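You operate a simulated robot arm through the tools that you are given. There is no shell and no other tool. Be economical: measure what you need, move in short steps, check, and stop when the job is done.

You run a simulated robot arm. Do the job below in one go: nothing can be reset, and whatever is moved stays where it is left.

## Task
Fill the tall blue cup to its upper line and the tall green cup to its upper line.
Fine: use the swing tap; open the tank valve first and close it at the end. Where these are worked on the way, their far stop is far enough and under half their travel is too little: tank valve.

Only the result counts: the job must be done as asked and must still hold three seconds after the hand-in. Knocking over, shifting, dropping, spilling or breaking anything else fails it.

## Robot
A 6-joint arm with a two-finger parallel gripper, fixed in place. Base frame: the origin is at the foot of the arm, x ahead of it, y to its left, z up. Lengths are in mm, angles in degrees, forces in N, time in s.
With the tool pointing down near the work surface it reaches from about 240 to 660 mm from the base axis. Its first joint turns from -66.0 to 66.0 degrees. Payload 2.9 kg.
The TCP is the grasp point between the finger pads, 30 mm short of the fingertips. In the tool frame z runs along the fingers and y along their closing line. Largest opening 110 mm; finger width 20, thickness 10; the body of the gripper, 48 by 112 mm, starts 55 mm behind the TCP.
Orientation is told as [roll, pitch, yaw] about the base's x, y, z axes, in that order, counted from this pose: with the fingers straight down and closing along the base's y, the tool's x points along the base's -x, its y along +y and its z along -z.

## Interface
- The arm moves only by the tool step_arm. Its arguments are lists of equal length, an entry for each row: "translation": the shift along the tool's x, y, z in mm, a list of three; "dr": the turn, a rotation vector about the tool's x, y, z in degrees, a list of three; "grip": the closure, from 0 (fully open) to 1 (shut). In form: {"translation": [[dx, dy, dz], ...], "dr": [[ax, ay, az], ...], "grip": [grip, ...]}. A call has 1 to 20 rows; each row is the pose to reach, as a shift and turn from the pose commanded when the call began, along the tool's axes at that moment. Rows are played at 5 a second. More than 50 mm and 8.6 degrees between two rows, or a gripper value outside its range, and nothing of the call is played. Where a pose cannot be reached the arm comes as near as it can. A force on the tool above 40 N (or 10 N above the force at the start of the call, whichever is more), or a blocked arm, ends the call early, and 0.2 s more pass. Each finger travels about 108 mm/s and halts on what it meets, pressing with about 37 N; the grip force reading is that of the motor and also rises with nothing between the fingers. The clock runs only during rows and for 0.2 s after the last one: add rows that repeat a pose to give the fingers time. It gives the time, the measured TCP pose, the force on the tool (base axes), the opening and the grip force at its end, in the units of the frame above (readings bear some noise), with the torque about the TCP (base axes, N m) and any sound that the robot's microphone picked up.
- Cameras (640 x 400 px; columns grow to the right, rows downward): "scene" is fixed at [88.3, 442.4, 1387.2]; the picture's right is [-0.63, -0.77, 0.00], its down [-0.42, 0.35, -0.84] and it looks along [0.65, -0.53, -0.55] (base axes); focal length 320 px, centre (320, 200). "wrist" rides on the gripper at [72, 17, -103] in the tool frame; the picture's right is [-0.23, 0.97, 0.00], its down [-0.76, -0.18, -0.62] and it looks along [-0.61, -0.14, 0.78] (tool axes); focal length 222 px, centre (320, 200). There is no depth. A picture from a camera that has moved, and an enlarged one, comes with that camera's place and axes in the base frame and with its lens.
- grab_frame(camera): a new picture of that camera. It takes no simulated time.
- inspect(camera, box): a new picture of the part [left, top, right, bottom] of that camera's present view, enlarged. It takes no simulated time.
- hand_in(): hands the job in; it is judged then, once.

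Go step by step. Nothing tells you positions but the pictures and the camera data: compare them with the known pose of the tool, close in by small moves and look again before you grip or let go. The budget is 120 turns and 76 pictures, counting those below and the enlarged ones. Unless the task says otherwise, let go and move clear before handing in, and close with one line.

The tools are called by a JSON object that holds its "op" and its "data". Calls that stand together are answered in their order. step_arm: Moves the arm, as the interface text tells. Its arguments: {"type":"object","properties":{"translation":{"type":"array"},"dr":{"type":"array"},"grip":{"type":"array"}},"required":["translation","dr","grip"]} The other tools are called the same way: grab_frame (camera) takes a picture; inspect (camera, box) takes an enlarged picture of a part of a camera's view; hand_in () hands the job in.

At the start:

```text
clock: 0.0
tool_pos: [411.2, 236.7, 1210.0]
ee_rot: [0.0, 0.0, 0.1]
wrist_force: [-0.2, -1.1, 0.4]
ft_torque: [0.0, -0.01, 0.0]
finger_gap: 109.9
finger_force: 0.0
```

scene: 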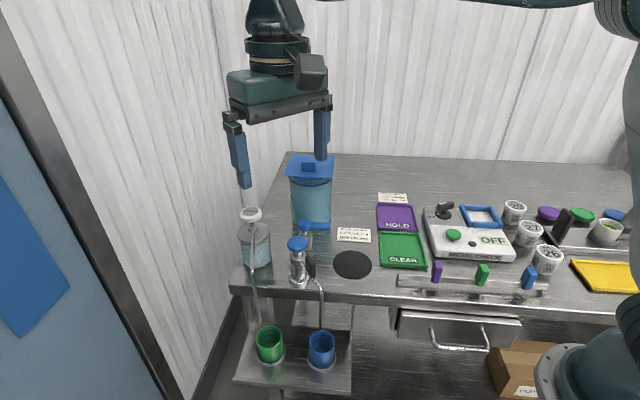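
wrist: 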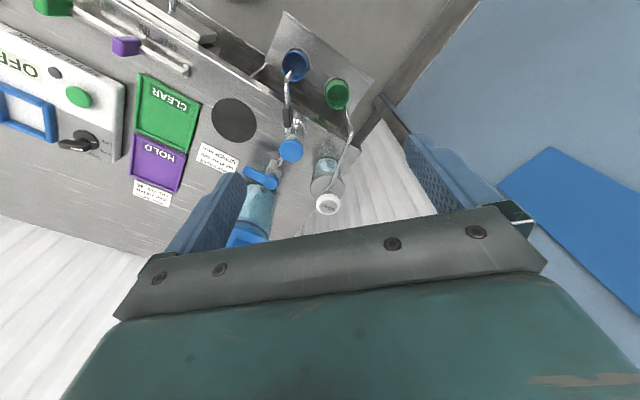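

I see a tank with a blue lid, a tap at the bench edge, a pump/siphon bottle and two cups on a lower shelf. I'll enlarge the views to understand the details.

{"op": "inspect", "data": {"camera": "scene", "box": [220, 140, 380, 240]}}

{"op": "inspect", "data": {"camera": "scene", "box": [220, 220, 380, 400]}}

{"op": "inspect", "data": {"camera": "wrist", "box": [190, 30, 390, 250]}}

```text
4.00 times, centred on (300, 190) of scene
camera zoom: at [88.3, 442.4, 1387.2], right [-0.63, -0.77, 0.0], down [-0.42, 0.35, -0.84], along [0.65, -0.53, -0.55], focal length 1281 px, centre (400, 240)
```

zoom: 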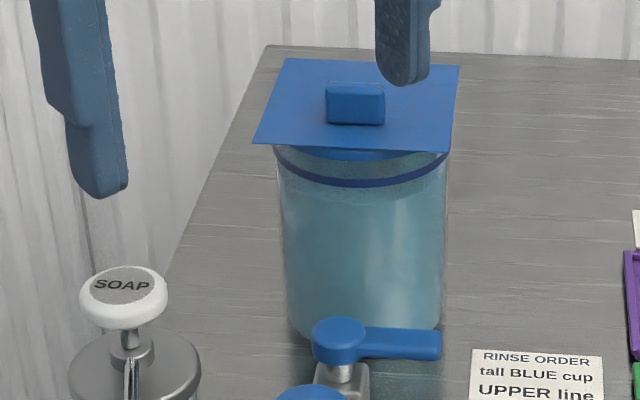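

```text
2.22 times, centred on (300, 310) of scene
camera zoom: at [88.3, 442.4, 1387.2], right [-0.63, -0.77, 0.0], down [-0.42, 0.35, -0.84], along [0.65, -0.53, -0.55], focal length 712 px, centre (364, -44)
```

zoom: 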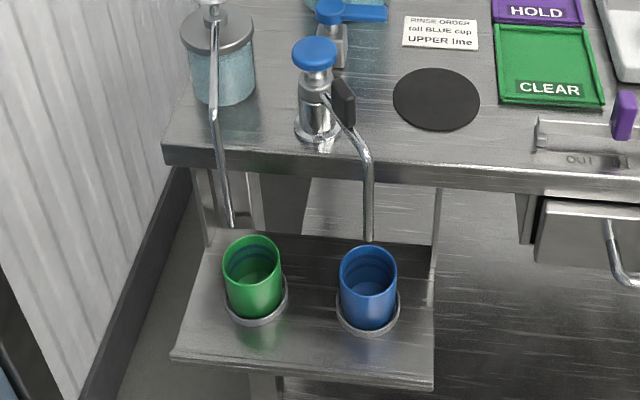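

```text
1.82 times, centred on (290, 140) of wrist
camera zoom: at [339.2, 254.9, 1312.8], right [0.23, 0.97, 0.0], down [0.76, -0.18, 0.62], along [0.61, -0.14, -0.78], focal length 404 px, centre (374, 309)
```

zoom: 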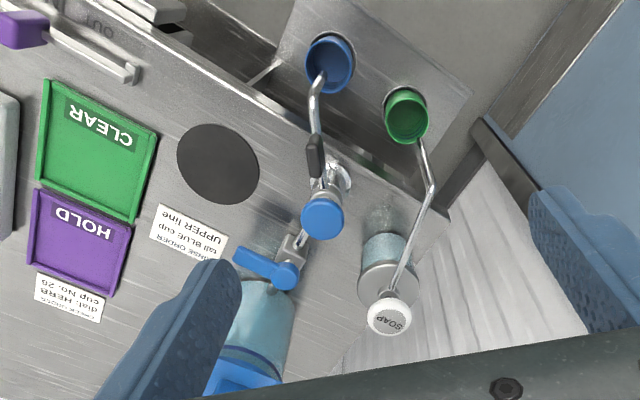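

The tap axis triangulates to about (492, 168) with its knob top at z≈965. The tank lever pivot is near (560, 102, 940), the blue cup near (397, 188) and the green cup near (466, 268). I'll move closer for a better view.

{"op": "step_arm", "data": {"translation": [[5, -30, 35], [10, -50, 70], [15, -60, 105], [20, -60, 130]], "dr": [[0, 0, 0], [0, 0, 0], [0, 0, 0], [0, 0, 0]], "grip": [0, 0, 0, 0]}}

{"op": "grab_frame", "data": {"camera": "wrist"}}

```text
clock: 1.0
tool_pos: [390.8, 177.8, 1079.0]
ee_rot: [-0.1, 0.0, 0.0]
wrist_force: [-0.1, 0.1, 0.2]
ft_torque: [0.02, -0.04, -0.04]
finger_gap: 110.0
finger_force: 0.0
```

```text
70 pictures are left
camera wrist: at [317.5, 194.8, 1183.2], right [0.23, 0.97, 0.0], down [0.76, -0.18, 0.62], along [0.61, -0.14, -0.78], focal length 222 px, centre (320, 200)
```

wrist: 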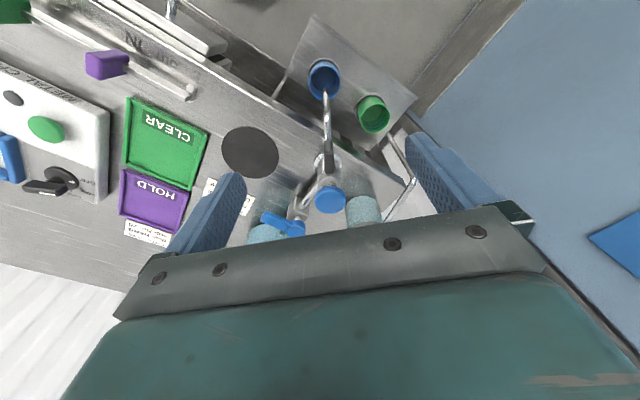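

{"op": "inspect", "data": {"camera": "wrist", "box": [240, 50, 440, 250]}}

{"op": "inspect", "data": {"camera": "scene", "box": [280, 210, 340, 300]}}

```text
2.00 times, centred on (340, 150) of wrist
camera zoom: at [317.5, 194.8, 1183.2], right [0.23, 0.97, 0.0], down [0.76, -0.18, 0.62], along [0.61, -0.14, -0.78], focal length 444 px, centre (280, 300)
```

zoom: 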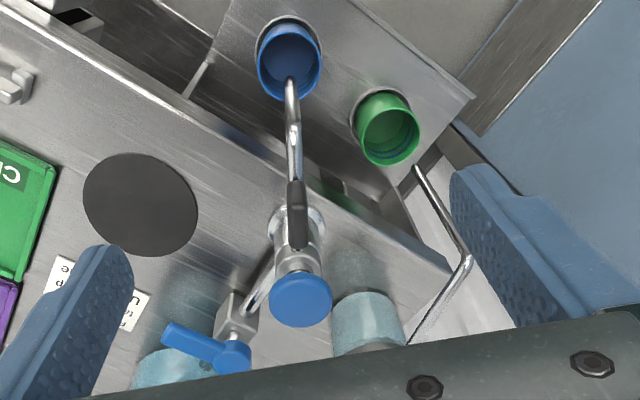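

```text
4.44 times, centred on (310, 255) of scene
camera zoom: at [88.3, 442.4, 1387.2], right [-0.63, -0.77, 0.0], down [-0.42, 0.35, -0.84], along [0.65, -0.53, -0.55], focal length 1424 px, centre (364, -44)
```

zoom: 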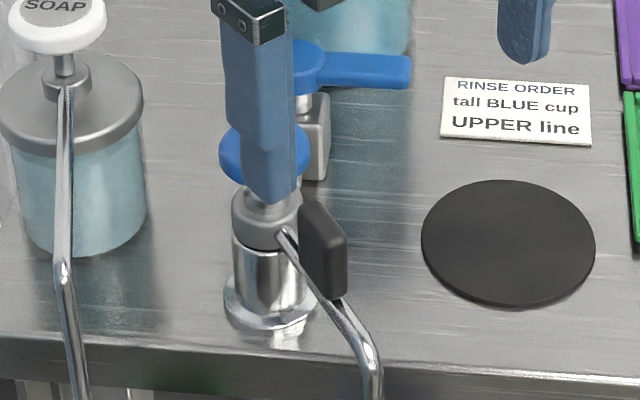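

The lever sits square to the tank-tap pipe, so it is closed. I'll straddle it with a part-open gripper turned about 46°, and hover above it first.

{"op": "step_arm", "data": {"translation": [[-23.5, -18, 0], [-47, -36, 0], [-70.5, -53.5, 0], [-94, -71, 10], [-117.5, -89, 25], [-141, -107, 40], [-141, -107, 40]], "dr": [[0, 0, -7.67], [0, 0, -15.3], [0, 0, -23], [0, 0, -30.6], [0, 0, -38.3], [0, 0, -46], [0, 0, -46]], "grip": [0.2, 0.4, 0.59, 0.59, 0.59, 0.59, 0.59]}}

{"op": "grab_frame", "data": {"camera": "wrist"}}

{"op": "inspect", "data": {"camera": "scene", "box": [240, 150, 400, 250]}}

```text
clock: 2.6
tool_pos: [533.1, 70.4, 1038.9]
ee_rot: [-0.1, 0.0, 46.0]
wrist_force: [0.2, 0.5, -1.3]
ft_torque: [0.0, -0.03, -0.01]
finger_gap: 45.4
finger_force: 0.1
```

```text
67 pictures are left
camera wrist: at [470.6, 29.3, 1142.6], right [-0.54, 0.84, 0.0], down [0.66, 0.43, 0.62], along [0.52, 0.34, -0.78], focal length 222 px, centre (320, 200)
```

wrist: 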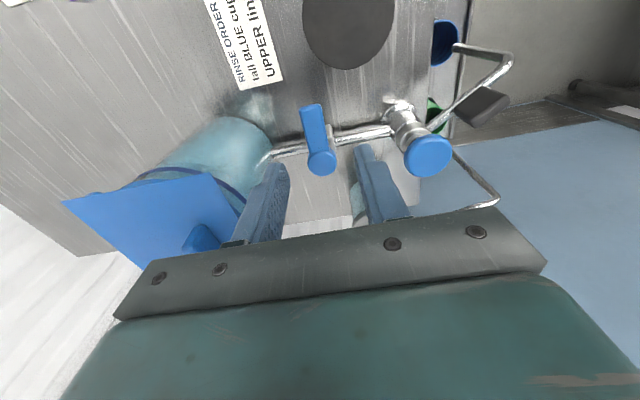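

```text
4.00 times, centred on (320, 200) of scene
camera zoom: at [88.4, 442.4, 1387.2], right [-0.63, -0.77, 0.0], down [-0.42, 0.35, -0.84], along [0.65, -0.53, -0.55], focal length 1281 px, centre (320, 200)
```

zoom: 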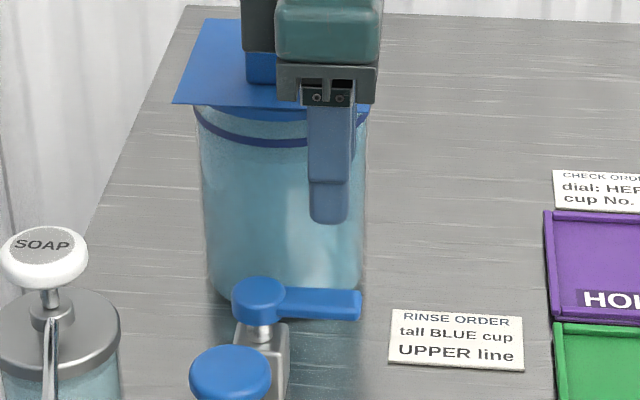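

The lever runs between the two fingers at about radius 40 from its pivot. I'll lower the gripper so the fingers straddle it.

{"op": "step_arm", "data": {"translation": [[0, 0, 40], [0, 0, 75], [0, 0, 94], [0, 0, 94]], "dr": [[0, 0, 0], [0, 0, 0], [0, 0, 0], [0, 0, 0]], "grip": [0.59, 0.59, 0.59, 0.59]}}

{"op": "grab_frame", "data": {"camera": "wrist"}}

{"op": "inspect", "data": {"camera": "scene", "box": [240, 150, 400, 250]}}

```text
clock: 3.6
tool_pos: [534.9, 70.7, 946.0]
ee_rot: [0.0, 0.1, 46.0]
wrist_force: [0.0, 1.1, 0.0]
ft_torque: [0.01, 0.02, 0.01]
finger_gap: 45.0
finger_force: 0.0
```

```text
65 pictures are left
camera wrist: at [471.3, 31.5, 1048.7], right [-0.54, 0.84, 0.0], down [0.66, 0.42, 0.62], along [0.52, 0.34, -0.78], focal length 222 px, centre (320, 200)
```

wrist: 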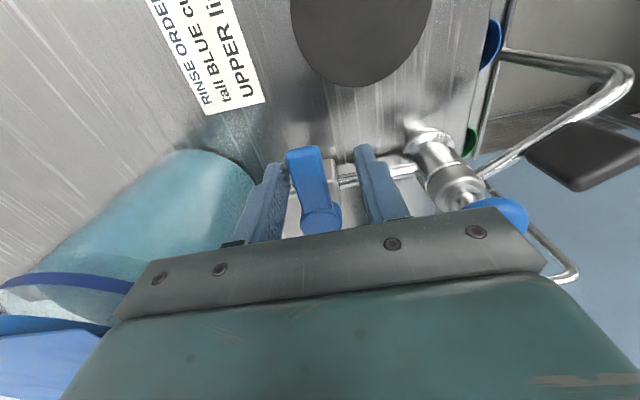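

```text
4.00 times, centred on (320, 200) of scene
camera zoom: at [88.3, 442.4, 1387.2], right [-0.63, -0.77, 0.0], down [-0.42, 0.35, -0.84], along [0.65, -0.53, -0.55], focal length 1281 px, centre (320, 200)
```

zoom: 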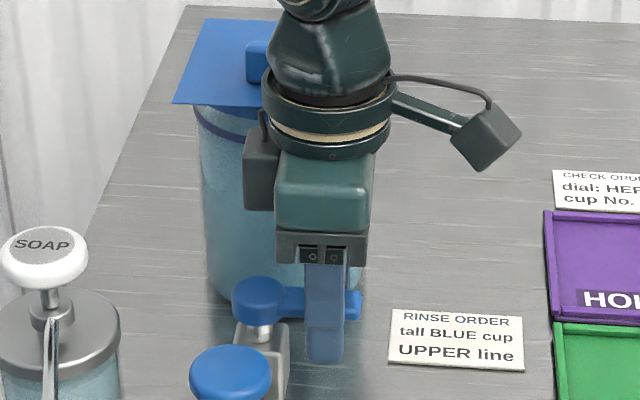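

The lever is straddled. I'll try a small clockwise arc (toward the tap) and watch the force.

{"op": "step_arm", "data": {"translation": [[-0.8, 5.4, 0], [-2.3, 10.6, 0], [-4.6, 15.6, 0], [-7.5, 20.2, 0]], "dr": [[0, 0, 8], [0, 0, 16], [0, 0, 24], [0, 0, 32]], "grip": [0.59, 0.59, 0.59, 0.59]}}

{"op": "grab_frame", "data": {"camera": "wrist"}}

```text
clock: 4.6
tool_pos: [525.0, 89.7, 946.0]
ee_rot: [-0.1, 0.0, 13.9]
wrist_force: [1.5, -1.4, 0.7]
ft_torque: [-0.02, -0.03, 0.02]
finger_gap: 45.8
finger_force: 0.8
```

```text
63 pictures are left
camera wrist: at [449.5, 90.0, 1049.0], right [-0.01, 1.0, 0.0], down [0.78, 0.01, 0.62], along [0.62, 0.01, -0.78], focal length 222 px, centre (320, 200)
```

wrist: 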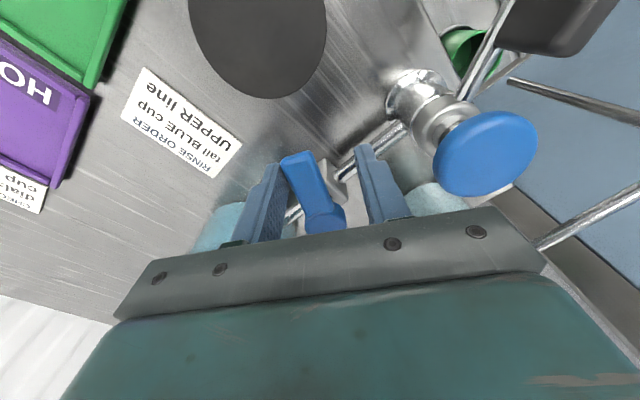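

The lever turns freely clockwise. I'll carry on round to its far stop.

{"op": "step_arm", "data": {"translation": [[-0.8, 5.4, 0], [-2.3, 10.6, 0], [-4.6, 15.6, 0], [-7.5, 20.2, 0], [-11.1, 24.4, 0], [-15.1, 28, 0], [-19.7, 31, 0], [-24.6, 33.4, 0], [-29.8, 35, 0]], "dr": [[0, 0, 8], [0, 0, 16], [0, 0, 24], [0, 0, 32], [0, 0, 40], [0, 0, 48], [0, 0, 56], [0, 0, 64], [0, 0, 72]], "grip": [0.59, 0.59, 0.59, 0.59, 0.59, 0.59, 0.59, 0.59, 0.59]}}

{"op": "grab_frame", "data": {"camera": "wrist"}}

```text
clock: 6.6
tool_pos: [544.3, 131.8, 946.0]
ee_rot: [0.0, 0.0, -58.1]
wrist_force: [-1.5, -1.3, 0.1]
ft_torque: [-0.04, 0.04, 0.01]
finger_gap: 46.2
finger_force: 1.3
```

```text
62 pictures are left
camera wrist: at [520.1, 201.9, 1048.9], right [0.95, 0.32, 0.0], down [0.25, -0.74, 0.62], along [0.2, -0.59, -0.78], focal length 222 px, centre (320, 200)
```

wrist: 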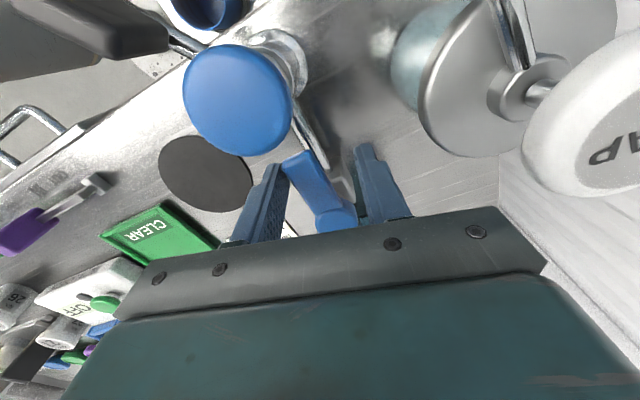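

The lever has turned about 86° and is nearly in line with the pipe. I'll push a little more to feel the stop.

{"op": "step_arm", "data": {"translation": [[-0.8, 5.4, 0], [-2, 9, 0], [-2, 9, 0]], "dr": [[0, 0, 6], [0, 0, 8], [0, 0, 8]], "grip": [0.59, 0.59, 0.59]}}

{"op": "inspect", "data": {"camera": "scene", "box": [240, 150, 400, 250]}}

{"op": "grab_frame", "data": {"camera": "wrist"}}

```text
clock: 7.4
tool_pos: [551.3, 131.6, 945.4]
ee_rot: [-0.3, 0.0, -66.2]
wrist_force: [-15.9, -29.6, 4.8]
ft_torque: [-0.39, 0.32, 0.88]
finger_gap: 58.3
finger_force: 13.0
```

```text
4.00 times, centred on (320, 200) of scene
camera zoom: at [87.9, 441.6, 1387.5], right [-0.63, -0.77, 0.0], down [-0.42, 0.35, -0.84], along [0.65, -0.53, -0.55], focal length 1281 px, centre (320, 200)
```

zoom: 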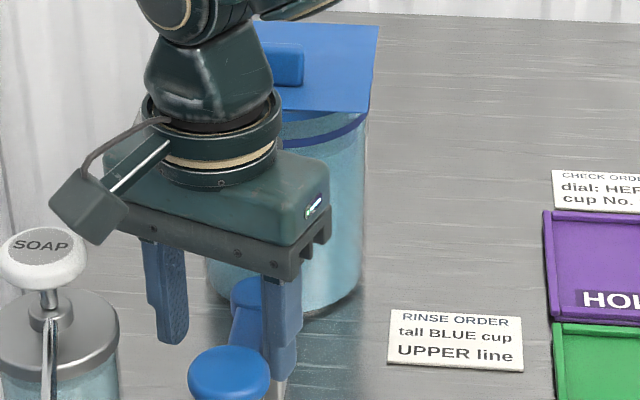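

```text
60 pictures are left
camera wrist: at [537.9, 205.2, 1048.5], right [0.98, 0.18, -0.01], down [0.15, -0.77, 0.62], along [0.11, -0.61, -0.78], focal length 222 px, centre (320, 200)
```

wrist: 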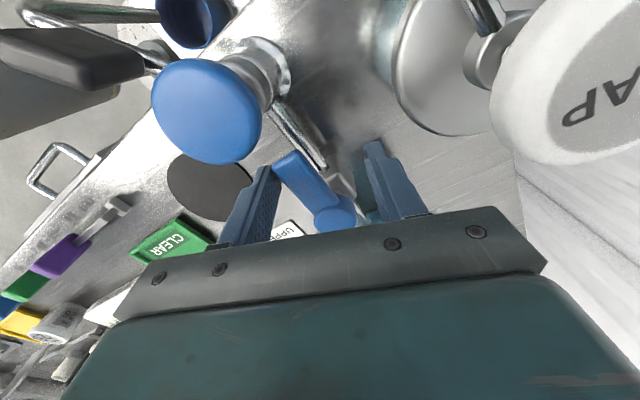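

The lever reached its far stop, lying in line with the pipe. I'll back off, rise, close the fingers and move over the tap knob.

{"op": "step_arm", "data": {"translation": [[0, -10, 0], [0, -14, -40], [0, -14, -88], [7, -18, -94], [14, -22, -94], [20, -25, -94], [27, -29, -94], [34, -33, -94], [42, -37, -94], [50, -41, -94], [56.2, -44, -94], [56.2, -44, -94]], "dr": [[0, 0, 0], [0, 0, 0], [0, 0, 0], [0, 0, -8.3], [0, 0, -16.5], [0, 0, -24.8], [0, 0, -33], [0, 0, -41.3], [0, 0, -49.6], [0, 0, -57.9], [0, 0, -66.1], [0, 0, -66.1]], "grip": [0.55, 0.55, 0.55, 0.8, 1, 1, 1, 1, 1, 1, 1, 1]}}

{"op": "grab_frame", "data": {"camera": "wrist"}}

{"op": "grab_frame", "data": {"camera": "scene"}}

```text
clock: 10.0
tool_pos: [489.6, 167.2, 1039.9]
ee_rot: [0.0, 0.0, 0.3]
wrist_force: [-0.1, -0.1, 0.9]
ft_torque: [-0.01, 0.01, -0.01]
finger_gap: 0.0
finger_force: 37.4
```

```text
59 pictures are left
camera wrist: at [416.0, 184.3, 1142.5], right [0.22, 0.97, 0.0], down [0.76, -0.17, 0.62], along [0.61, -0.14, -0.78], focal length 222 px, centre (320, 200)
```

wrist: 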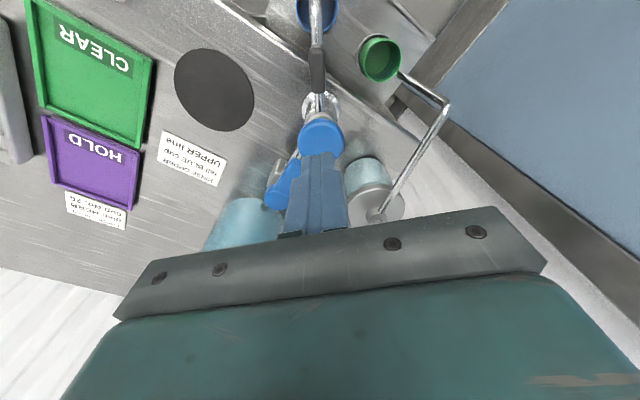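

```text
58 pictures are left
```

scene: 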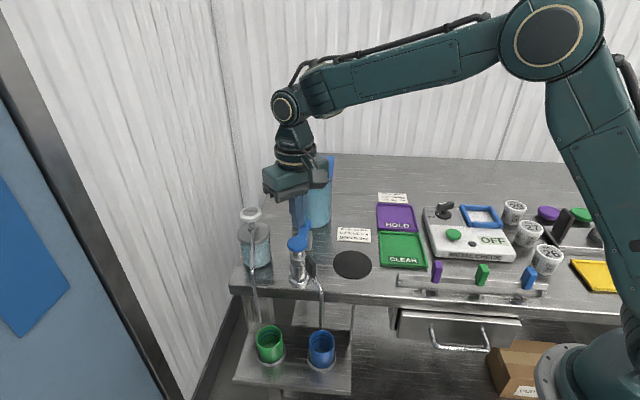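

The closed fingertips are above the knob and the cups are visible from the scene camera. I'll take a baseline view of the cups and press the knob gently.

{"op": "inspect", "data": {"camera": "scene", "box": [250, 315, 346, 375]}}

{"op": "step_arm", "data": {"translation": [[0, 1, 25], [0, 1, 40], [0, 1, 45], [0, 1, 50]], "dr": [[0, 0, 0], [0, 0, 0], [0, 0, 0], [0, 0, 0]], "grip": [1, 1, 1, 1]}}

{"op": "inspect", "data": {"camera": "scene", "box": [250, 220, 346, 375]}}

```text
6.67 times, centred on (298, 345) of scene
camera zoom: at [88.3, 442.4, 1387.2], right [-0.63, -0.77, 0.0], down [-0.42, 0.35, -0.84], along [0.65, -0.53, -0.55], focal length 2135 px, centre (467, -767)
```

zoom: 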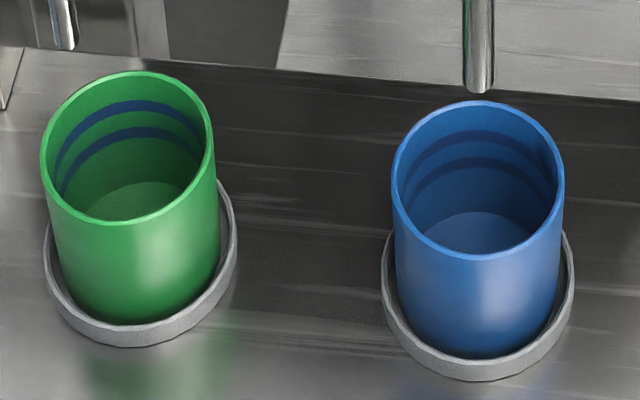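

```text
clock: 11.0
tool_pos: [489.6, 168.9, 990.2]
ee_rot: [0.1, 0.1, 0.0]
wrist_force: [-0.7, 0.4, 1.7]
ft_torque: [0.01, 0.01, 0.03]
finger_gap: 0.0
finger_force: 36.5
```

```text
2.58 times, centred on (298, 298) of scene
camera zoom: at [88.3, 442.4, 1387.2], right [-0.63, -0.77, 0.0], down [-0.42, 0.35, -0.84], along [0.65, -0.53, -0.55], focal length 826 px, centre (377, -52)
```

zoom: 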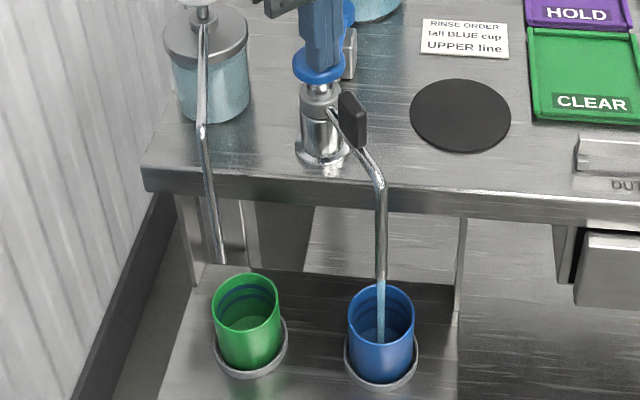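

Pressing starts the flow into the blue cup. I'll lift off at once to check whether releasing stops it.

{"op": "step_arm", "data": {"translation": [[0, 0, -20]], "dr": [[0, 0, 0]], "grip": [1]}}

{"op": "inspect", "data": {"camera": "scene", "box": [250, 285, 346, 375]}}

```text
clock: 11.4
tool_pos: [489.6, 167.2, 1011.2]
ee_rot: [0.0, 0.0, 0.1]
wrist_force: [0.1, 0.9, 1.4]
ft_torque: [-0.05, 0.02, 0.0]
finger_gap: 0.0
finger_force: 37.3
```

```text
4.44 times, centred on (298, 330) of scene
camera zoom: at [88.3, 442.4, 1387.2], right [-0.63, -0.77, 0.0], down [-0.42, 0.35, -0.84], along [0.65, -0.53, -0.55], focal length 1424 px, centre (418, -378)
```

zoom: 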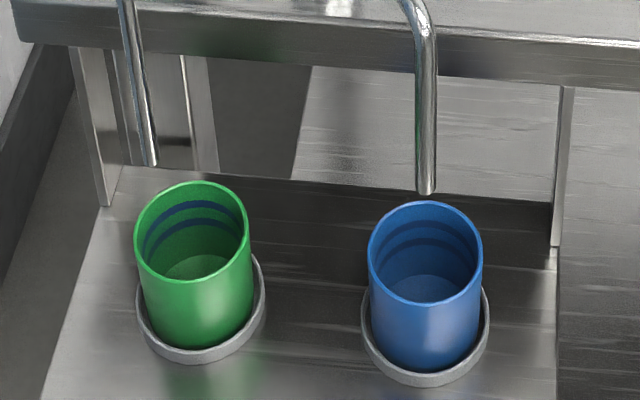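

Flow stops on release, so it's hold-to-flow. I'll do a timed press of about 2 s and measure the level.

{"op": "step_arm", "data": {"translation": [[0, 0, 21], [0, 0, 21], [0, 0, 21], [0, 0, 21], [0, 0, 21], [0, 0, 21], [0, 0, 21], [0, 0, 21], [0, 0, 21], [0, 0, 21], [0, 0, 0]], "dr": [[0, 0, 0], [0, 0, 0], [0, 0, 0], [0, 0, 0], [0, 0, 0], [0, 0, 0], [0, 0, 0], [0, 0, 0], [0, 0, 0], [0, 0, 0], [0, 0, 0]], "grip": [1, 1, 1, 1, 1, 1, 1, 1, 1, 1, 1]}}

{"op": "inspect", "data": {"camera": "scene", "box": [250, 315, 346, 375]}}

```text
clock: 13.8
tool_pos: [489.4, 168.0, 1009.8]
ee_rot: [0.0, 0.0, 0.1]
wrist_force: [-0.3, 0.9, -0.4]
ft_torque: [0.01, -0.01, -0.02]
finger_gap: 0.0
finger_force: 36.7
```

```text
6.67 times, centred on (298, 345) of scene
camera zoom: at [88.3, 442.4, 1387.2], right [-0.63, -0.77, 0.0], down [-0.42, 0.35, -0.84], along [0.65, -0.53, -0.55], focal length 2135 px, centre (467, -767)
```

zoom: 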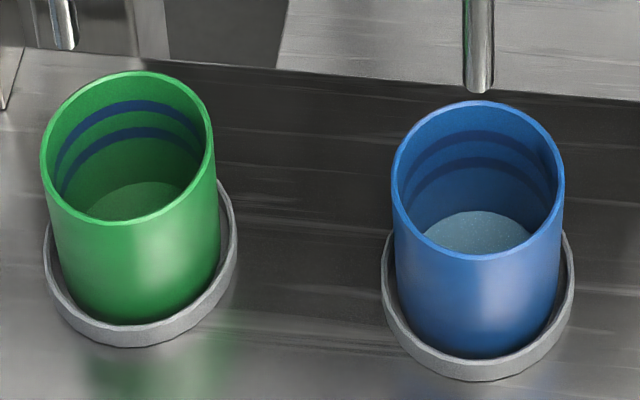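

The level rose only about a millimetre, so I'll press a little deeper and compare the rate.

{"op": "step_arm", "data": {"translation": [[0, 0, 24], [0, 0, 26], [0, 0, 26], [0, 0, 26], [0, 0, 26], [0, 0, 26], [0, 0, 26], [0, 0, 26], [0, 0, 26], [0, 0, 26]], "dr": [[0, 0, 0], [0, 0, 0], [0, 0, 0], [0, 0, 0], [0, 0, 0], [0, 0, 0], [0, 0, 0], [0, 0, 0], [0, 0, 0], [0, 0, 0]], "grip": [1, 1, 1, 1, 1, 1, 1, 1, 1, 1]}}

{"op": "inspect", "data": {"camera": "scene", "box": [250, 315, 346, 375]}}

```text
clock: 16.0
tool_pos: [488.6, 168.1, 984.2]
ee_rot: [0.0, 0.0, 0.2]
wrist_force: [-0.3, 1.8, 3.9]
ft_torque: [0.05, -0.01, -0.01]
finger_gap: 0.1
finger_force: 36.9
```

```text
6.67 times, centred on (298, 345) of scene
camera zoom: at [88.3, 442.4, 1387.2], right [-0.63, -0.77, 0.0], down [-0.42, 0.35, -0.84], along [0.65, -0.53, -0.55], focal length 2135 px, centre (467, -767)
```

zoom: 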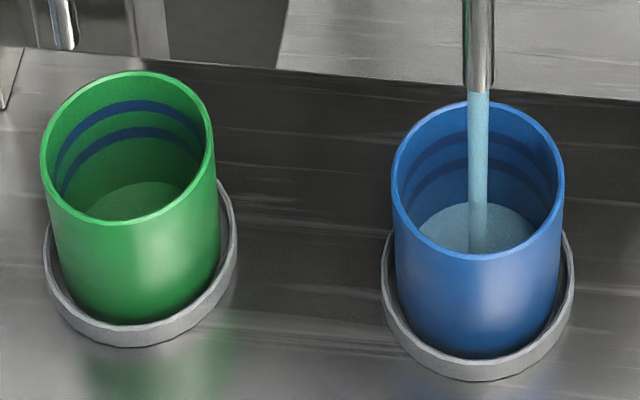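

Flow is steady at about 4 px/s of level rise, with roughly 65 px left to the upper line. I'll hold at this depth.

{"op": "step_arm", "data": {"translation": [[0, 0, 0], [0, 0, 0], [0, 0, 0], [0, 0, 0], [0, 0, 0], [0, 0, 0], [0, 0, 0], [0, 0, 0], [0, 0, 0], [0, 0, 0], [0, 0, 0], [0, 0, 0], [0, 0, 0], [0, 0, 0], [0, 0, 0], [0, 0, 0], [0, 0, 0], [0, 0, 0], [0, 0, 0], [0, 0, 0]], "dr": [[0, 0, 0], [0, 0, 0], [0, 0, 0], [0, 0, 0], [0, 0, 0], [0, 0, 0], [0, 0, 0], [0, 0, 0], [0, 0, 0], [0, 0, 0], [0, 0, 0], [0, 0, 0], [0, 0, 0], [0, 0, 0], [0, 0, 0], [0, 0, 0], [0, 0, 0], [0, 0, 0], [0, 0, 0], [0, 0, 0]], "grip": [1, 1, 1, 1, 1, 1, 1, 1, 1, 1, 1, 1, 1, 1, 1, 1, 1, 1, 1, 1]}}

{"op": "inspect", "data": {"camera": "scene", "box": [250, 315, 346, 375]}}

```text
clock: 20.2
tool_pos: [489.4, 169.5, 985.6]
ee_rot: [0.0, -0.1, 0.1]
wrist_force: [1.1, 0.4, 3.4]
ft_torque: [0.02, -0.01, 0.0]
finger_gap: 0.0
finger_force: 37.2
```

```text
6.67 times, centred on (298, 345) of scene
camera zoom: at [88.3, 442.4, 1387.2], right [-0.63, -0.77, 0.0], down [-0.42, 0.35, -0.84], along [0.65, -0.53, -0.55], focal length 2135 px, centre (467, -767)
```

zoom: 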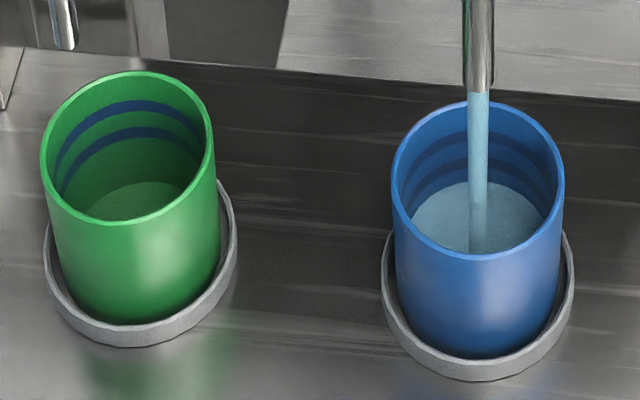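

The level is at about row 182 and the upper line at about row 137, rising at 5 px/s. I'll hold another 4 s.

{"op": "step_arm", "data": {"translation": [[0, 0, 0], [0, 0, 0], [0, 0, 0], [0, 0, 0], [0, 0, 0], [0, 0, 0], [0, 0, 0], [0, 0, 0], [0, 0, 0], [0, 0, 0], [0, 0, 0], [0, 0, 0], [0, 0, 0], [0, 0, 0], [0, 0, 0], [0, 0, 0], [0, 0, 0], [0, 0, 0], [0, 0, 0], [0, 0, 0]], "dr": [[0, 0, 0], [0, 0, 0], [0, 0, 0], [0, 0, 0], [0, 0, 0], [0, 0, 0], [0, 0, 0], [0, 0, 0], [0, 0, 0], [0, 0, 0], [0, 0, 0], [0, 0, 0], [0, 0, 0], [0, 0, 0], [0, 0, 0], [0, 0, 0], [0, 0, 0], [0, 0, 0], [0, 0, 0], [0, 0, 0]], "grip": [1, 1, 1, 1, 1, 1, 1, 1, 1, 1, 1, 1, 1, 1, 1, 1, 1, 1, 1, 1]}}

{"op": "inspect", "data": {"camera": "scene", "box": [298, 320, 346, 350]}}

```text
clock: 24.4
tool_pos: [489.5, 168.2, 984.7]
ee_rot: [0.0, -0.1, 0.0]
wrist_force: [-1.2, -0.5, 3.0]
ft_torque: [0.02, 0.02, 0.02]
finger_gap: 0.2
finger_force: 37.0
```

```text
13.33 times, centred on (322, 335) of scene
camera zoom: at [88.3, 442.3, 1387.2], right [-0.63, -0.77, 0.0], down [-0.42, 0.35, -0.84], along [0.65, -0.53, -0.55], focal length 4270 px, centre (293, -1600)
```

zoom: 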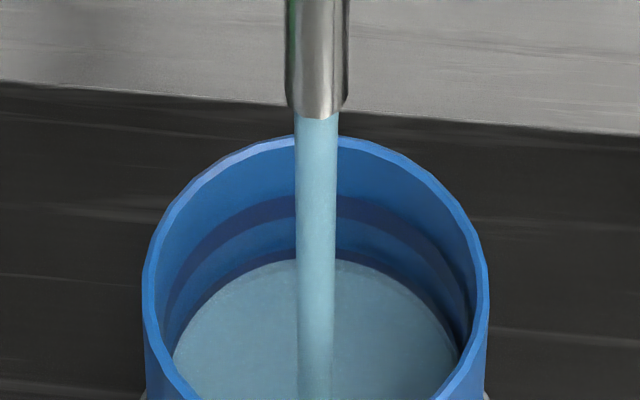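

Remaining rise is about 5 s worth. I'll hold 3.4 s, then check.

{"op": "step_arm", "data": {"translation": [[0, 0, 0], [0, 0, 0], [0, 0, 0], [0, 0, 0], [0, 0, 0], [0, 0, 0], [0, 0, 0], [0, 0, 0], [0, 0, 0], [0, 0, 0], [0, 0, 0], [0, 0, 0], [0, 0, 0], [0, 0, 0], [0, 0, 0], [0, 0, 0]], "dr": [[0, 0, 0], [0, 0, 0], [0, 0, 0], [0, 0, 0], [0, 0, 0], [0, 0, 0], [0, 0, 0], [0, 0, 0], [0, 0, 0], [0, 0, 0], [0, 0, 0], [0, 0, 0], [0, 0, 0], [0, 0, 0], [0, 0, 0], [0, 0, 0]], "grip": [1, 1, 1, 1, 1, 1, 1, 1, 1, 1, 1, 1, 1, 1, 1, 1]}}

{"op": "inspect", "data": {"camera": "scene", "box": [298, 320, 346, 350]}}

```text
clock: 27.8
tool_pos: [489.1, 169.2, 984.4]
ee_rot: [0.0, 0.0, 0.1]
wrist_force: [0.1, 0.0, 3.7]
ft_torque: [0.0, -0.01, -0.02]
finger_gap: 0.1
finger_force: 36.9
```

```text
13.33 times, centred on (322, 335) of scene
camera zoom: at [88.3, 442.3, 1387.2], right [-0.63, -0.77, 0.0], down [-0.42, 0.35, -0.84], along [0.65, -0.53, -0.55], focal length 4270 px, centre (293, -1600)
```

zoom: 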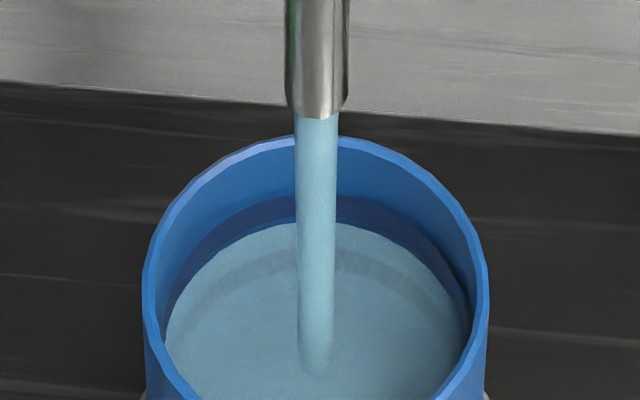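

The level just meets the underside of the upper line. I'll hold about 1 s more and lift off.

{"op": "step_arm", "data": {"translation": [[0, 0, 0], [0, 0, 0], [0, 0, 0], [0, 0, 0], [0, 0, 0], [0, 0, -25], [0, 0, -45], [0, 0, -45], [0, 0, -45]], "dr": [[0, 0, 0], [0, 0, 0], [0, 0, 0], [0, 0, 0], [0, 0, 0], [0, 0, 0], [0, 0, 0], [0, 0, 0], [0, 0, 0]], "grip": [1, 1, 1, 1, 1, 1, 1, 1, 1]}}

{"op": "inspect", "data": {"camera": "scene", "box": [298, 320, 346, 350]}}

```text
clock: 29.8
tool_pos: [490.7, 168.2, 1029.1]
ee_rot: [0.0, 0.0, 0.1]
wrist_force: [0.7, 1.3, 0.3]
ft_torque: [-0.02, -0.01, 0.0]
finger_gap: 0.0
finger_force: 36.7
```

```text
13.33 times, centred on (322, 335) of scene
camera zoom: at [88.3, 442.4, 1387.2], right [-0.63, -0.77, 0.0], down [-0.42, 0.35, -0.84], along [0.65, -0.53, -0.55], focal length 4270 px, centre (293, -1600)
```

zoom: 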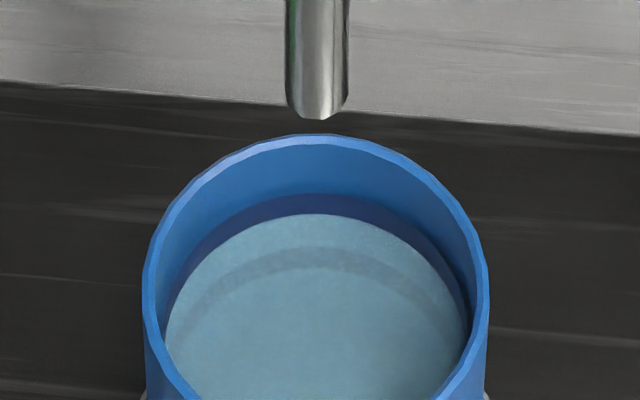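

The level is inside the lower half of the line; I'll add a short burst to centre it.

{"op": "step_arm", "data": {"translation": [[0, 0, 30], [0, 0, 45], [0, 0, 45], [0, 0, 45], [0, 0, 20], [0, 0, 0], [0, 0, 0]], "dr": [[0, 0, 0], [0, 0, 0], [0, 0, 0], [0, 0, 0], [0, 0, 0], [0, 0, 0], [0, 0, 0]], "grip": [1, 1, 1, 1, 1, 1, 1]}}

{"op": "inspect", "data": {"camera": "scene", "box": [298, 320, 346, 350]}}

{"op": "inspect", "data": {"camera": "wrist", "box": [260, 0, 460, 130]}}

```text
clock: 31.4
tool_pos: [489.6, 168.1, 1028.2]
ee_rot: [0.0, 0.0, 0.1]
wrist_force: [0.3, -0.7, -0.4]
ft_torque: [0.05, -0.02, -0.03]
finger_gap: 0.2
finger_force: 37.1
```

```text
13.33 times, centred on (322, 335) of scene
camera zoom: at [88.3, 442.4, 1387.2], right [-0.63, -0.77, 0.0], down [-0.42, 0.35, -0.84], along [0.65, -0.53, -0.55], focal length 4270 px, centre (293, -1600)
```

zoom: 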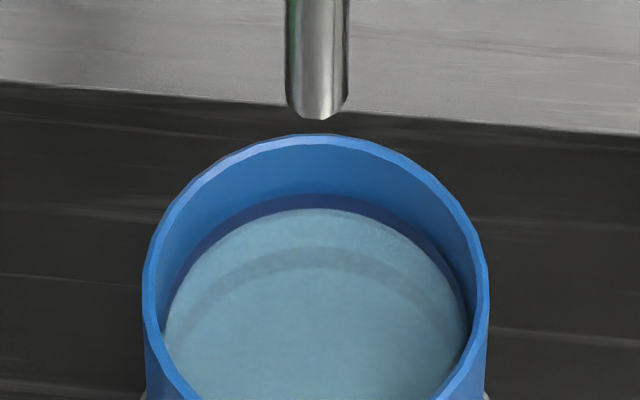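

```text
3.08 times, centred on (360, 65) of wrist
camera zoom: at [417.0, 185.4, 1130.8], right [0.23, 0.97, 0.0], down [0.76, -0.18, 0.62], along [0.61, -0.14, -0.78], focal length 684 px, centre (197, 615)
```

zoom: 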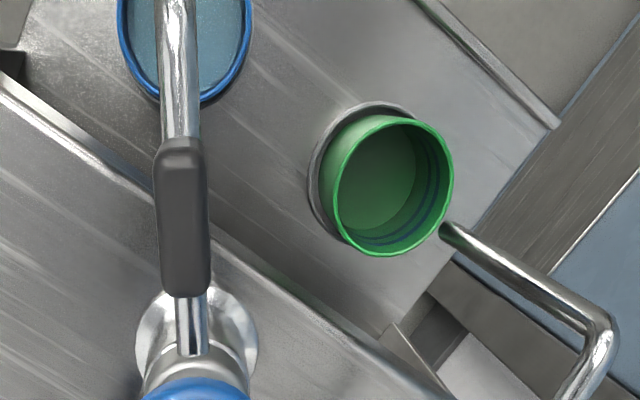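

The blue cup sits at its upper line. Next I'll position the gripper above the black paddle of the spout.

{"op": "step_arm", "data": {"translation": [[23, 5, 0], [47, 9.5, 0], [47, 9.5, 0], [47, 9.5, 0]], "dr": [[0, 0, 6], [0, 0, 12], [0, 0, 12], [0, 0, 12]], "grip": [0.64, 0.64, 0.64, 0.64]}}

{"op": "grab_frame", "data": {"camera": "wrist"}}

{"op": "inspect", "data": {"camera": "scene", "box": [260, 180, 356, 290]}}

```text
clock: 32.4
tool_pos: [442.8, 179.8, 1027.0]
ee_rot: [0.0, -0.1, -11.9]
wrist_force: [0.2, -0.6, 0.3]
ft_torque: [-0.01, 0.0, 0.01]
finger_gap: 39.5
finger_force: 0.1
```

```text
46 pictures are left
camera wrist: at [375.3, 211.5, 1130.4], right [0.42, 0.91, 0.0], down [0.71, -0.33, 0.62], along [0.56, -0.26, -0.78], focal length 222 px, centre (320, 200)
```

wrist: 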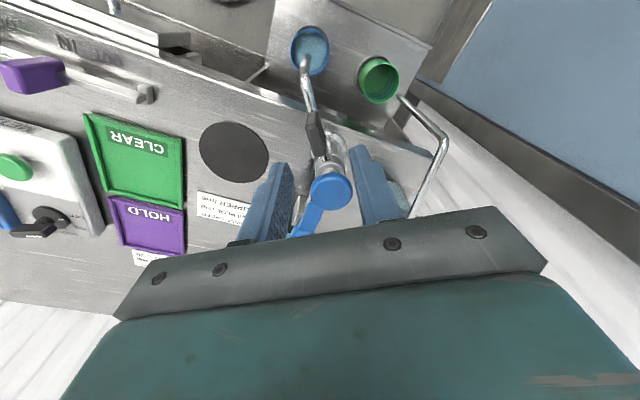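

```text
3.64 times, centred on (308, 235) of scene
camera zoom: at [88.3, 442.4, 1387.2], right [-0.63, -0.77, 0.0], down [-0.42, 0.35, -0.84], along [0.65, -0.53, -0.55], focal length 1165 px, centre (364, 73)
```

zoom: 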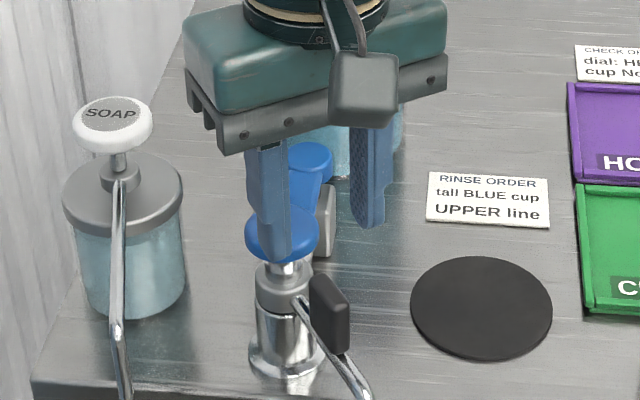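

The paddle centre is at about (442, 178), directly under the gripper. I'll descend around it and narrow the fingers to a loose straddle.

{"op": "step_arm", "data": {"translation": [[0, 0, 30], [0, 0, 55], [0, 0, 73], [0, 0, 73], [0, 0, 73], [0, 0, 73]], "dr": [[0, 0, 0], [0, 0, 0], [0, 0, 0], [0, 0, 0], [0, 0, 0], [0, 0, 0]], "grip": [0.64, 0.64, 0.64, 0.75, 0.84, 0.84]}}

{"op": "grab_frame", "data": {"camera": "wrist"}}

{"op": "inspect", "data": {"camera": "scene", "box": [260, 200, 356, 350]}}

```text
clock: 33.8
tool_pos: [441.4, 178.6, 955.3]
ee_rot: [0.0, 0.1, -11.9]
wrist_force: [0.4, 0.2, 0.4]
ft_torque: [0.02, 0.01, 0.0]
finger_gap: 17.5
finger_force: 0.1
```

```text
44 pictures are left
camera wrist: at [373.7, 210.5, 1057.8], right [0.42, 0.91, 0.0], down [0.71, -0.33, 0.62], along [0.56, -0.26, -0.78], focal length 222 px, centre (320, 200)
```

wrist: 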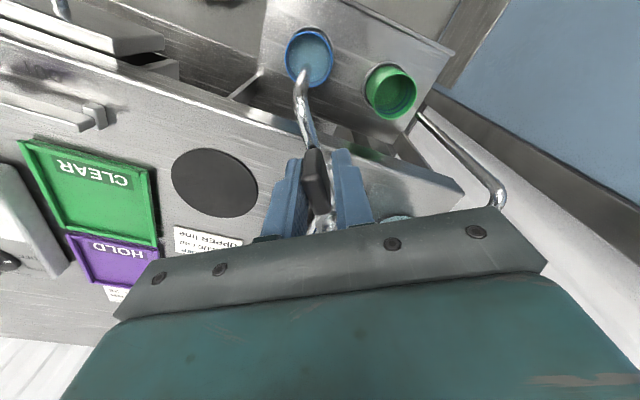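

```text
2.67 times, centred on (308, 275) of scene
camera zoom: at [88.3, 442.4, 1387.2], right [-0.63, -0.77, 0.0], down [-0.42, 0.35, -0.84], along [0.65, -0.53, -0.55], focal length 854 px, centre (352, 0)
```

zoom: 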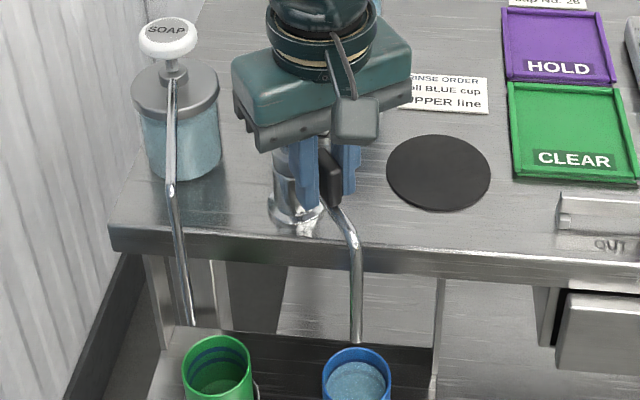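

The paddle is loosely straddled. I'll swing the spout clockwise 56° in an arc about the tap axis.

{"op": "step_arm", "data": {"translation": [[-0.5, 6.7, 0], [-1.9, 13.2, 0], [-4.1, 19.5, 0], [-7.3, 25.4, 0], [-11.2, 30.9, 0], [-15.9, 35.7, 0], [-21.2, 39.8, 0]], "dr": [[0, 0, 8], [0, 0, 16], [0, 0, 24], [0, 0, 32], [0, 0, 40], [0, 0, 48], [0, 0, 56]], "grip": [0.84, 0.84, 0.84, 0.84, 0.84, 0.84, 0.84]}}

{"op": "grab_frame", "data": {"camera": "wrist"}}

{"op": "inspect", "data": {"camera": "scene", "box": [240, 220, 352, 380]}}

```text
clock: 35.4
tool_pos: [472.1, 211.6, 954.6]
ee_rot: [-0.1, 0.0, -68.0]
wrist_force: [0.7, 1.0, -0.1]
ft_torque: [0.02, 0.02, 0.03]
finger_gap: 18.1
finger_force: 0.2
```

```text
42 pictures are left
camera wrist: at [460.2, 285.8, 1058.9], right [0.99, 0.15, 0.0], down [0.12, -0.77, 0.62], along [0.1, -0.62, -0.78], focal length 222 px, centre (320, 200)
```

wrist: 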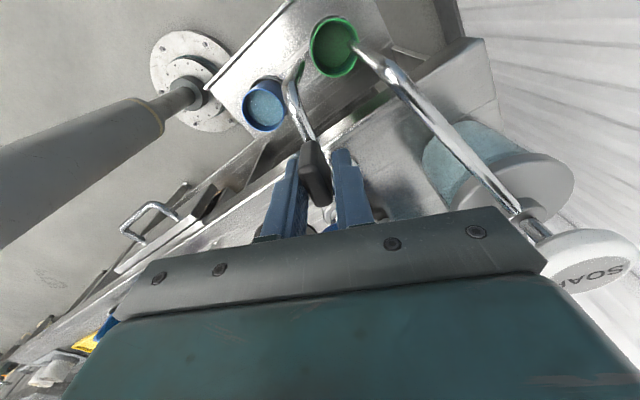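

```text
2.50 times, centred on (296, 300) of scene
camera zoom: at [88.3, 442.4, 1387.2], right [-0.63, -0.77, 0.0], down [-0.42, 0.35, -0.84], along [0.65, -0.53, -0.55], focal length 801 px, centre (380, -50)
```

zoom: 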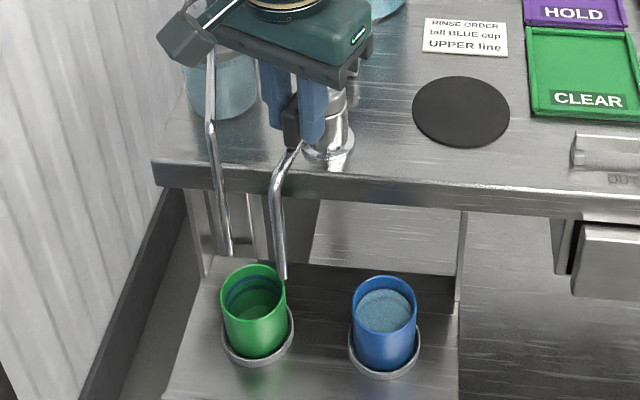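

The spout tip still has about 24 mm to go to the green cup's centre, so I'll swing 13° further.

{"op": "step_arm", "data": {"translation": [[-0.5, 6.7, 0], [-1.2, 10.8, 0], [-1.2, 10.8, 0]], "dr": [[0, 0, 8], [0, 0, 13], [0, 0, 13]], "grip": [0.84, 0.84, 0.84]}}

{"op": "inspect", "data": {"camera": "wrist", "box": [220, 0, 420, 200]}}

{"op": "inspect", "data": {"camera": "scene", "box": [240, 300, 352, 370]}}

```text
clock: 36.2
tool_pos: [481.4, 215.5, 954.6]
ee_rot: [0.0, 0.0, -81.1]
wrist_force: [0.0, -0.7, 0.9]
ft_torque: [0.01, 0.01, 0.0]
finger_gap: 17.8
finger_force: 0.3
```

```text
2.00 times, centred on (320, 100) of wrist
camera zoom: at [486.8, 289.5, 1059.3], right [1.0, -0.07, 0.0], down [-0.06, -0.78, 0.62], along [-0.04, -0.62, -0.78], focal length 444 px, centre (320, 400)
```

zoom: 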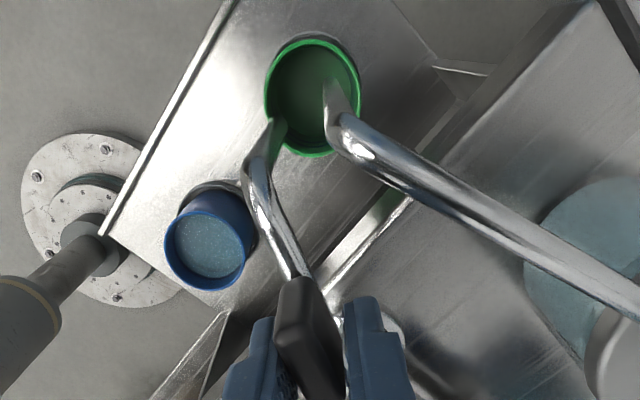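

```text
5.71 times, centred on (296, 335) of scene
camera zoom: at [88.3, 442.4, 1387.2], right [-0.63, -0.77, 0.0], down [-0.42, 0.35, -0.84], along [0.65, -0.53, -0.55], focal length 1830 px, centre (457, -571)
```

zoom: 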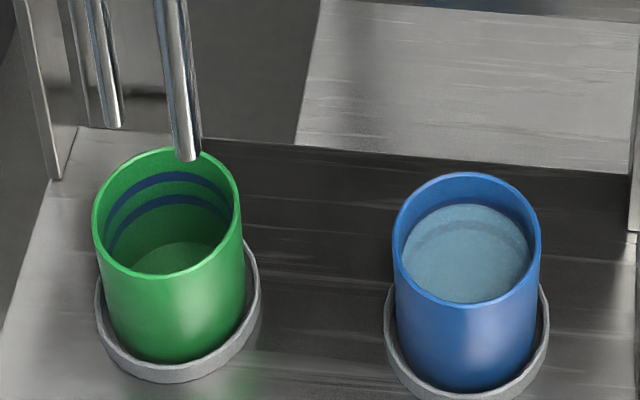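

The tip is within the cup but about 8 mm off centre, so I'll swing 5° more.

{"op": "step_arm", "data": {"translation": [[-0.2, 4.2, 0], [-0.2, 4.2, 0]], "dr": [[0, 0, 5], [0, 0, 5]], "grip": [0.84, 0.84]}}

{"op": "inspect", "data": {"camera": "wrist", "box": [220, 0, 420, 200]}}

{"op": "inspect", "data": {"camera": "scene", "box": [240, 300, 352, 370]}}

```text
clock: 36.8
tool_pos: [486.3, 216.0, 955.8]
ee_rot: [0.0, 0.1, -86.0]
wrist_force: [-0.1, 0.2, 1.0]
ft_torque: [-0.02, -0.04, 0.01]
finger_gap: 17.6
finger_force: 0.1
```

```text
2.00 times, centred on (320, 100) of wrist
camera zoom: at [497.4, 289.2, 1059.2], right [0.99, -0.16, 0.0], down [-0.12, -0.77, 0.62], along [-0.1, -0.62, -0.78], focal length 444 px, centre (320, 400)
```

zoom: 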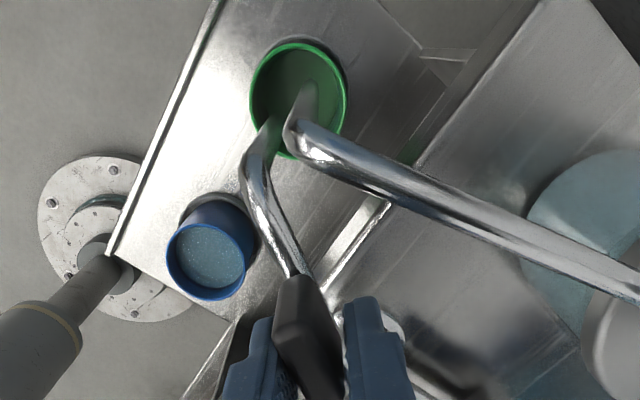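

```text
5.71 times, centred on (296, 335) of scene
camera zoom: at [88.3, 442.4, 1387.2], right [-0.63, -0.77, 0.0], down [-0.42, 0.35, -0.84], along [0.65, -0.53, -0.55], focal length 1830 px, centre (457, -571)
```

zoom: 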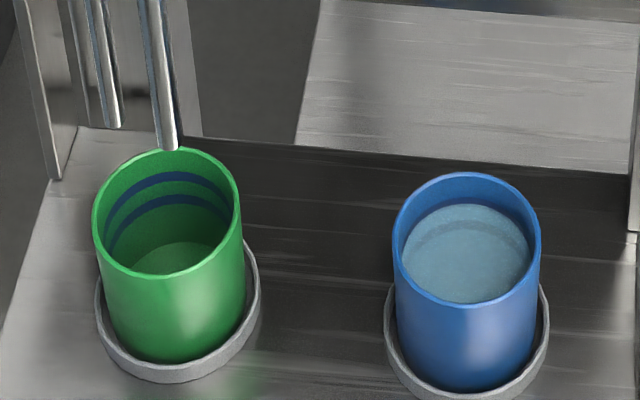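

The spout is centred over the green cup. I'll rise clear of the paddle, close the fingers and return over the knob.

{"op": "step_arm", "data": {"translation": [[0, 0, 0], [0, 0, -40], [0, 0, -75], [-25, 0, -75], [-47.8, 0.2, -75], [-47.8, 0.2, -75], [-47.8, 0.2, -75]], "dr": [[0, 0, 0], [0, 0, 0], [0, 0, 0], [0, 0, 0], [0, 0, 0], [0, 0, 0], [0, 0, 0]], "grip": [0.75, 0.75, 0.75, 1, 1, 1, 1]}}

{"op": "grab_frame", "data": {"camera": "wrist"}}

{"op": "inspect", "data": {"camera": "scene", "box": [240, 200, 352, 370]}}

```text
clock: 38.4
tool_pos: [489.2, 168.7, 1030.4]
ee_rot: [-0.1, -0.1, -85.9]
wrist_force: [-0.6, 0.5, 0.0]
ft_torque: [0.01, 0.02, -0.02]
finger_gap: 0.0
finger_force: 36.7
```

```text
36 pictures are left
camera wrist: at [500.5, 242.9, 1133.7], right [0.99, -0.16, 0.0], down [-0.12, -0.77, 0.62], along [-0.1, -0.62, -0.78], focal length 222 px, centre (320, 200)
```

wrist: 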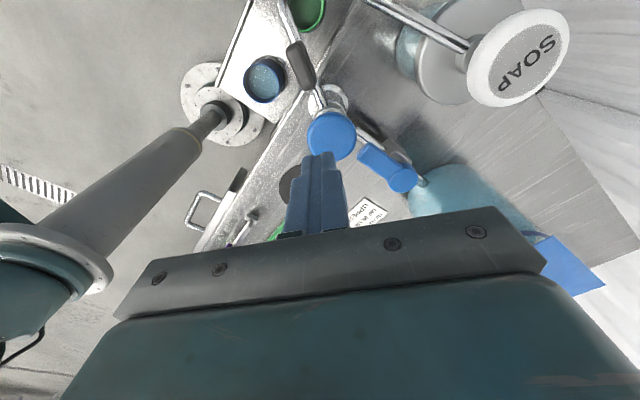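

```text
2.35 times, centred on (296, 285) of scene
camera zoom: at [88.3, 442.4, 1387.2], right [-0.63, -0.77, 0.0], down [-0.42, 0.35, -0.84], along [0.65, -0.53, -0.55], focal length 754 px, centre (376, 0)
```

zoom: 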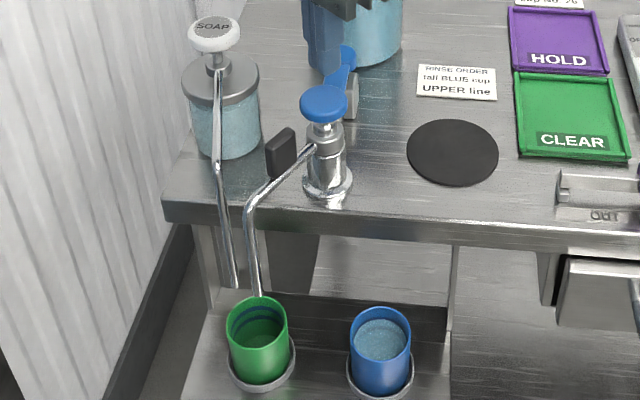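

The spout stays over the green cup and the fingertips are above the knob. I'll press for about 1 s and check where the stream lands.

{"op": "step_arm", "data": {"translation": [[0, 0, 30], [0, 0, 45], [0, 0, 45]], "dr": [[0, 0, 0], [0, 0, 0], [0, 0, 0]], "grip": [1, 1, 1]}}

{"op": "inspect", "data": {"camera": "scene", "box": [240, 315, 336, 375]}}

```text
clock: 39.2
tool_pos: [490.4, 169.4, 986.2]
ee_rot: [0.0, 0.0, -86.0]
wrist_force: [-1.4, -0.5, 3.3]
ft_torque: [0.0, 0.05, -0.01]
finger_gap: 0.1
finger_force: 36.7
```

```text
6.67 times, centred on (288, 345) of scene
camera zoom: at [88.3, 442.3, 1387.2], right [-0.63, -0.77, 0.0], down [-0.42, 0.35, -0.84], along [0.65, -0.53, -0.55], focal length 2135 px, centre (533, -767)
```

zoom: 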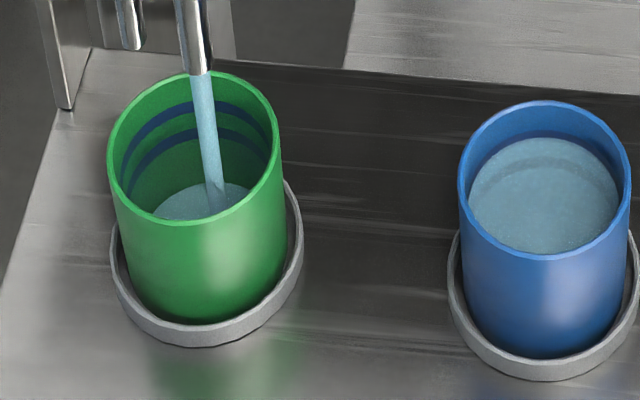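

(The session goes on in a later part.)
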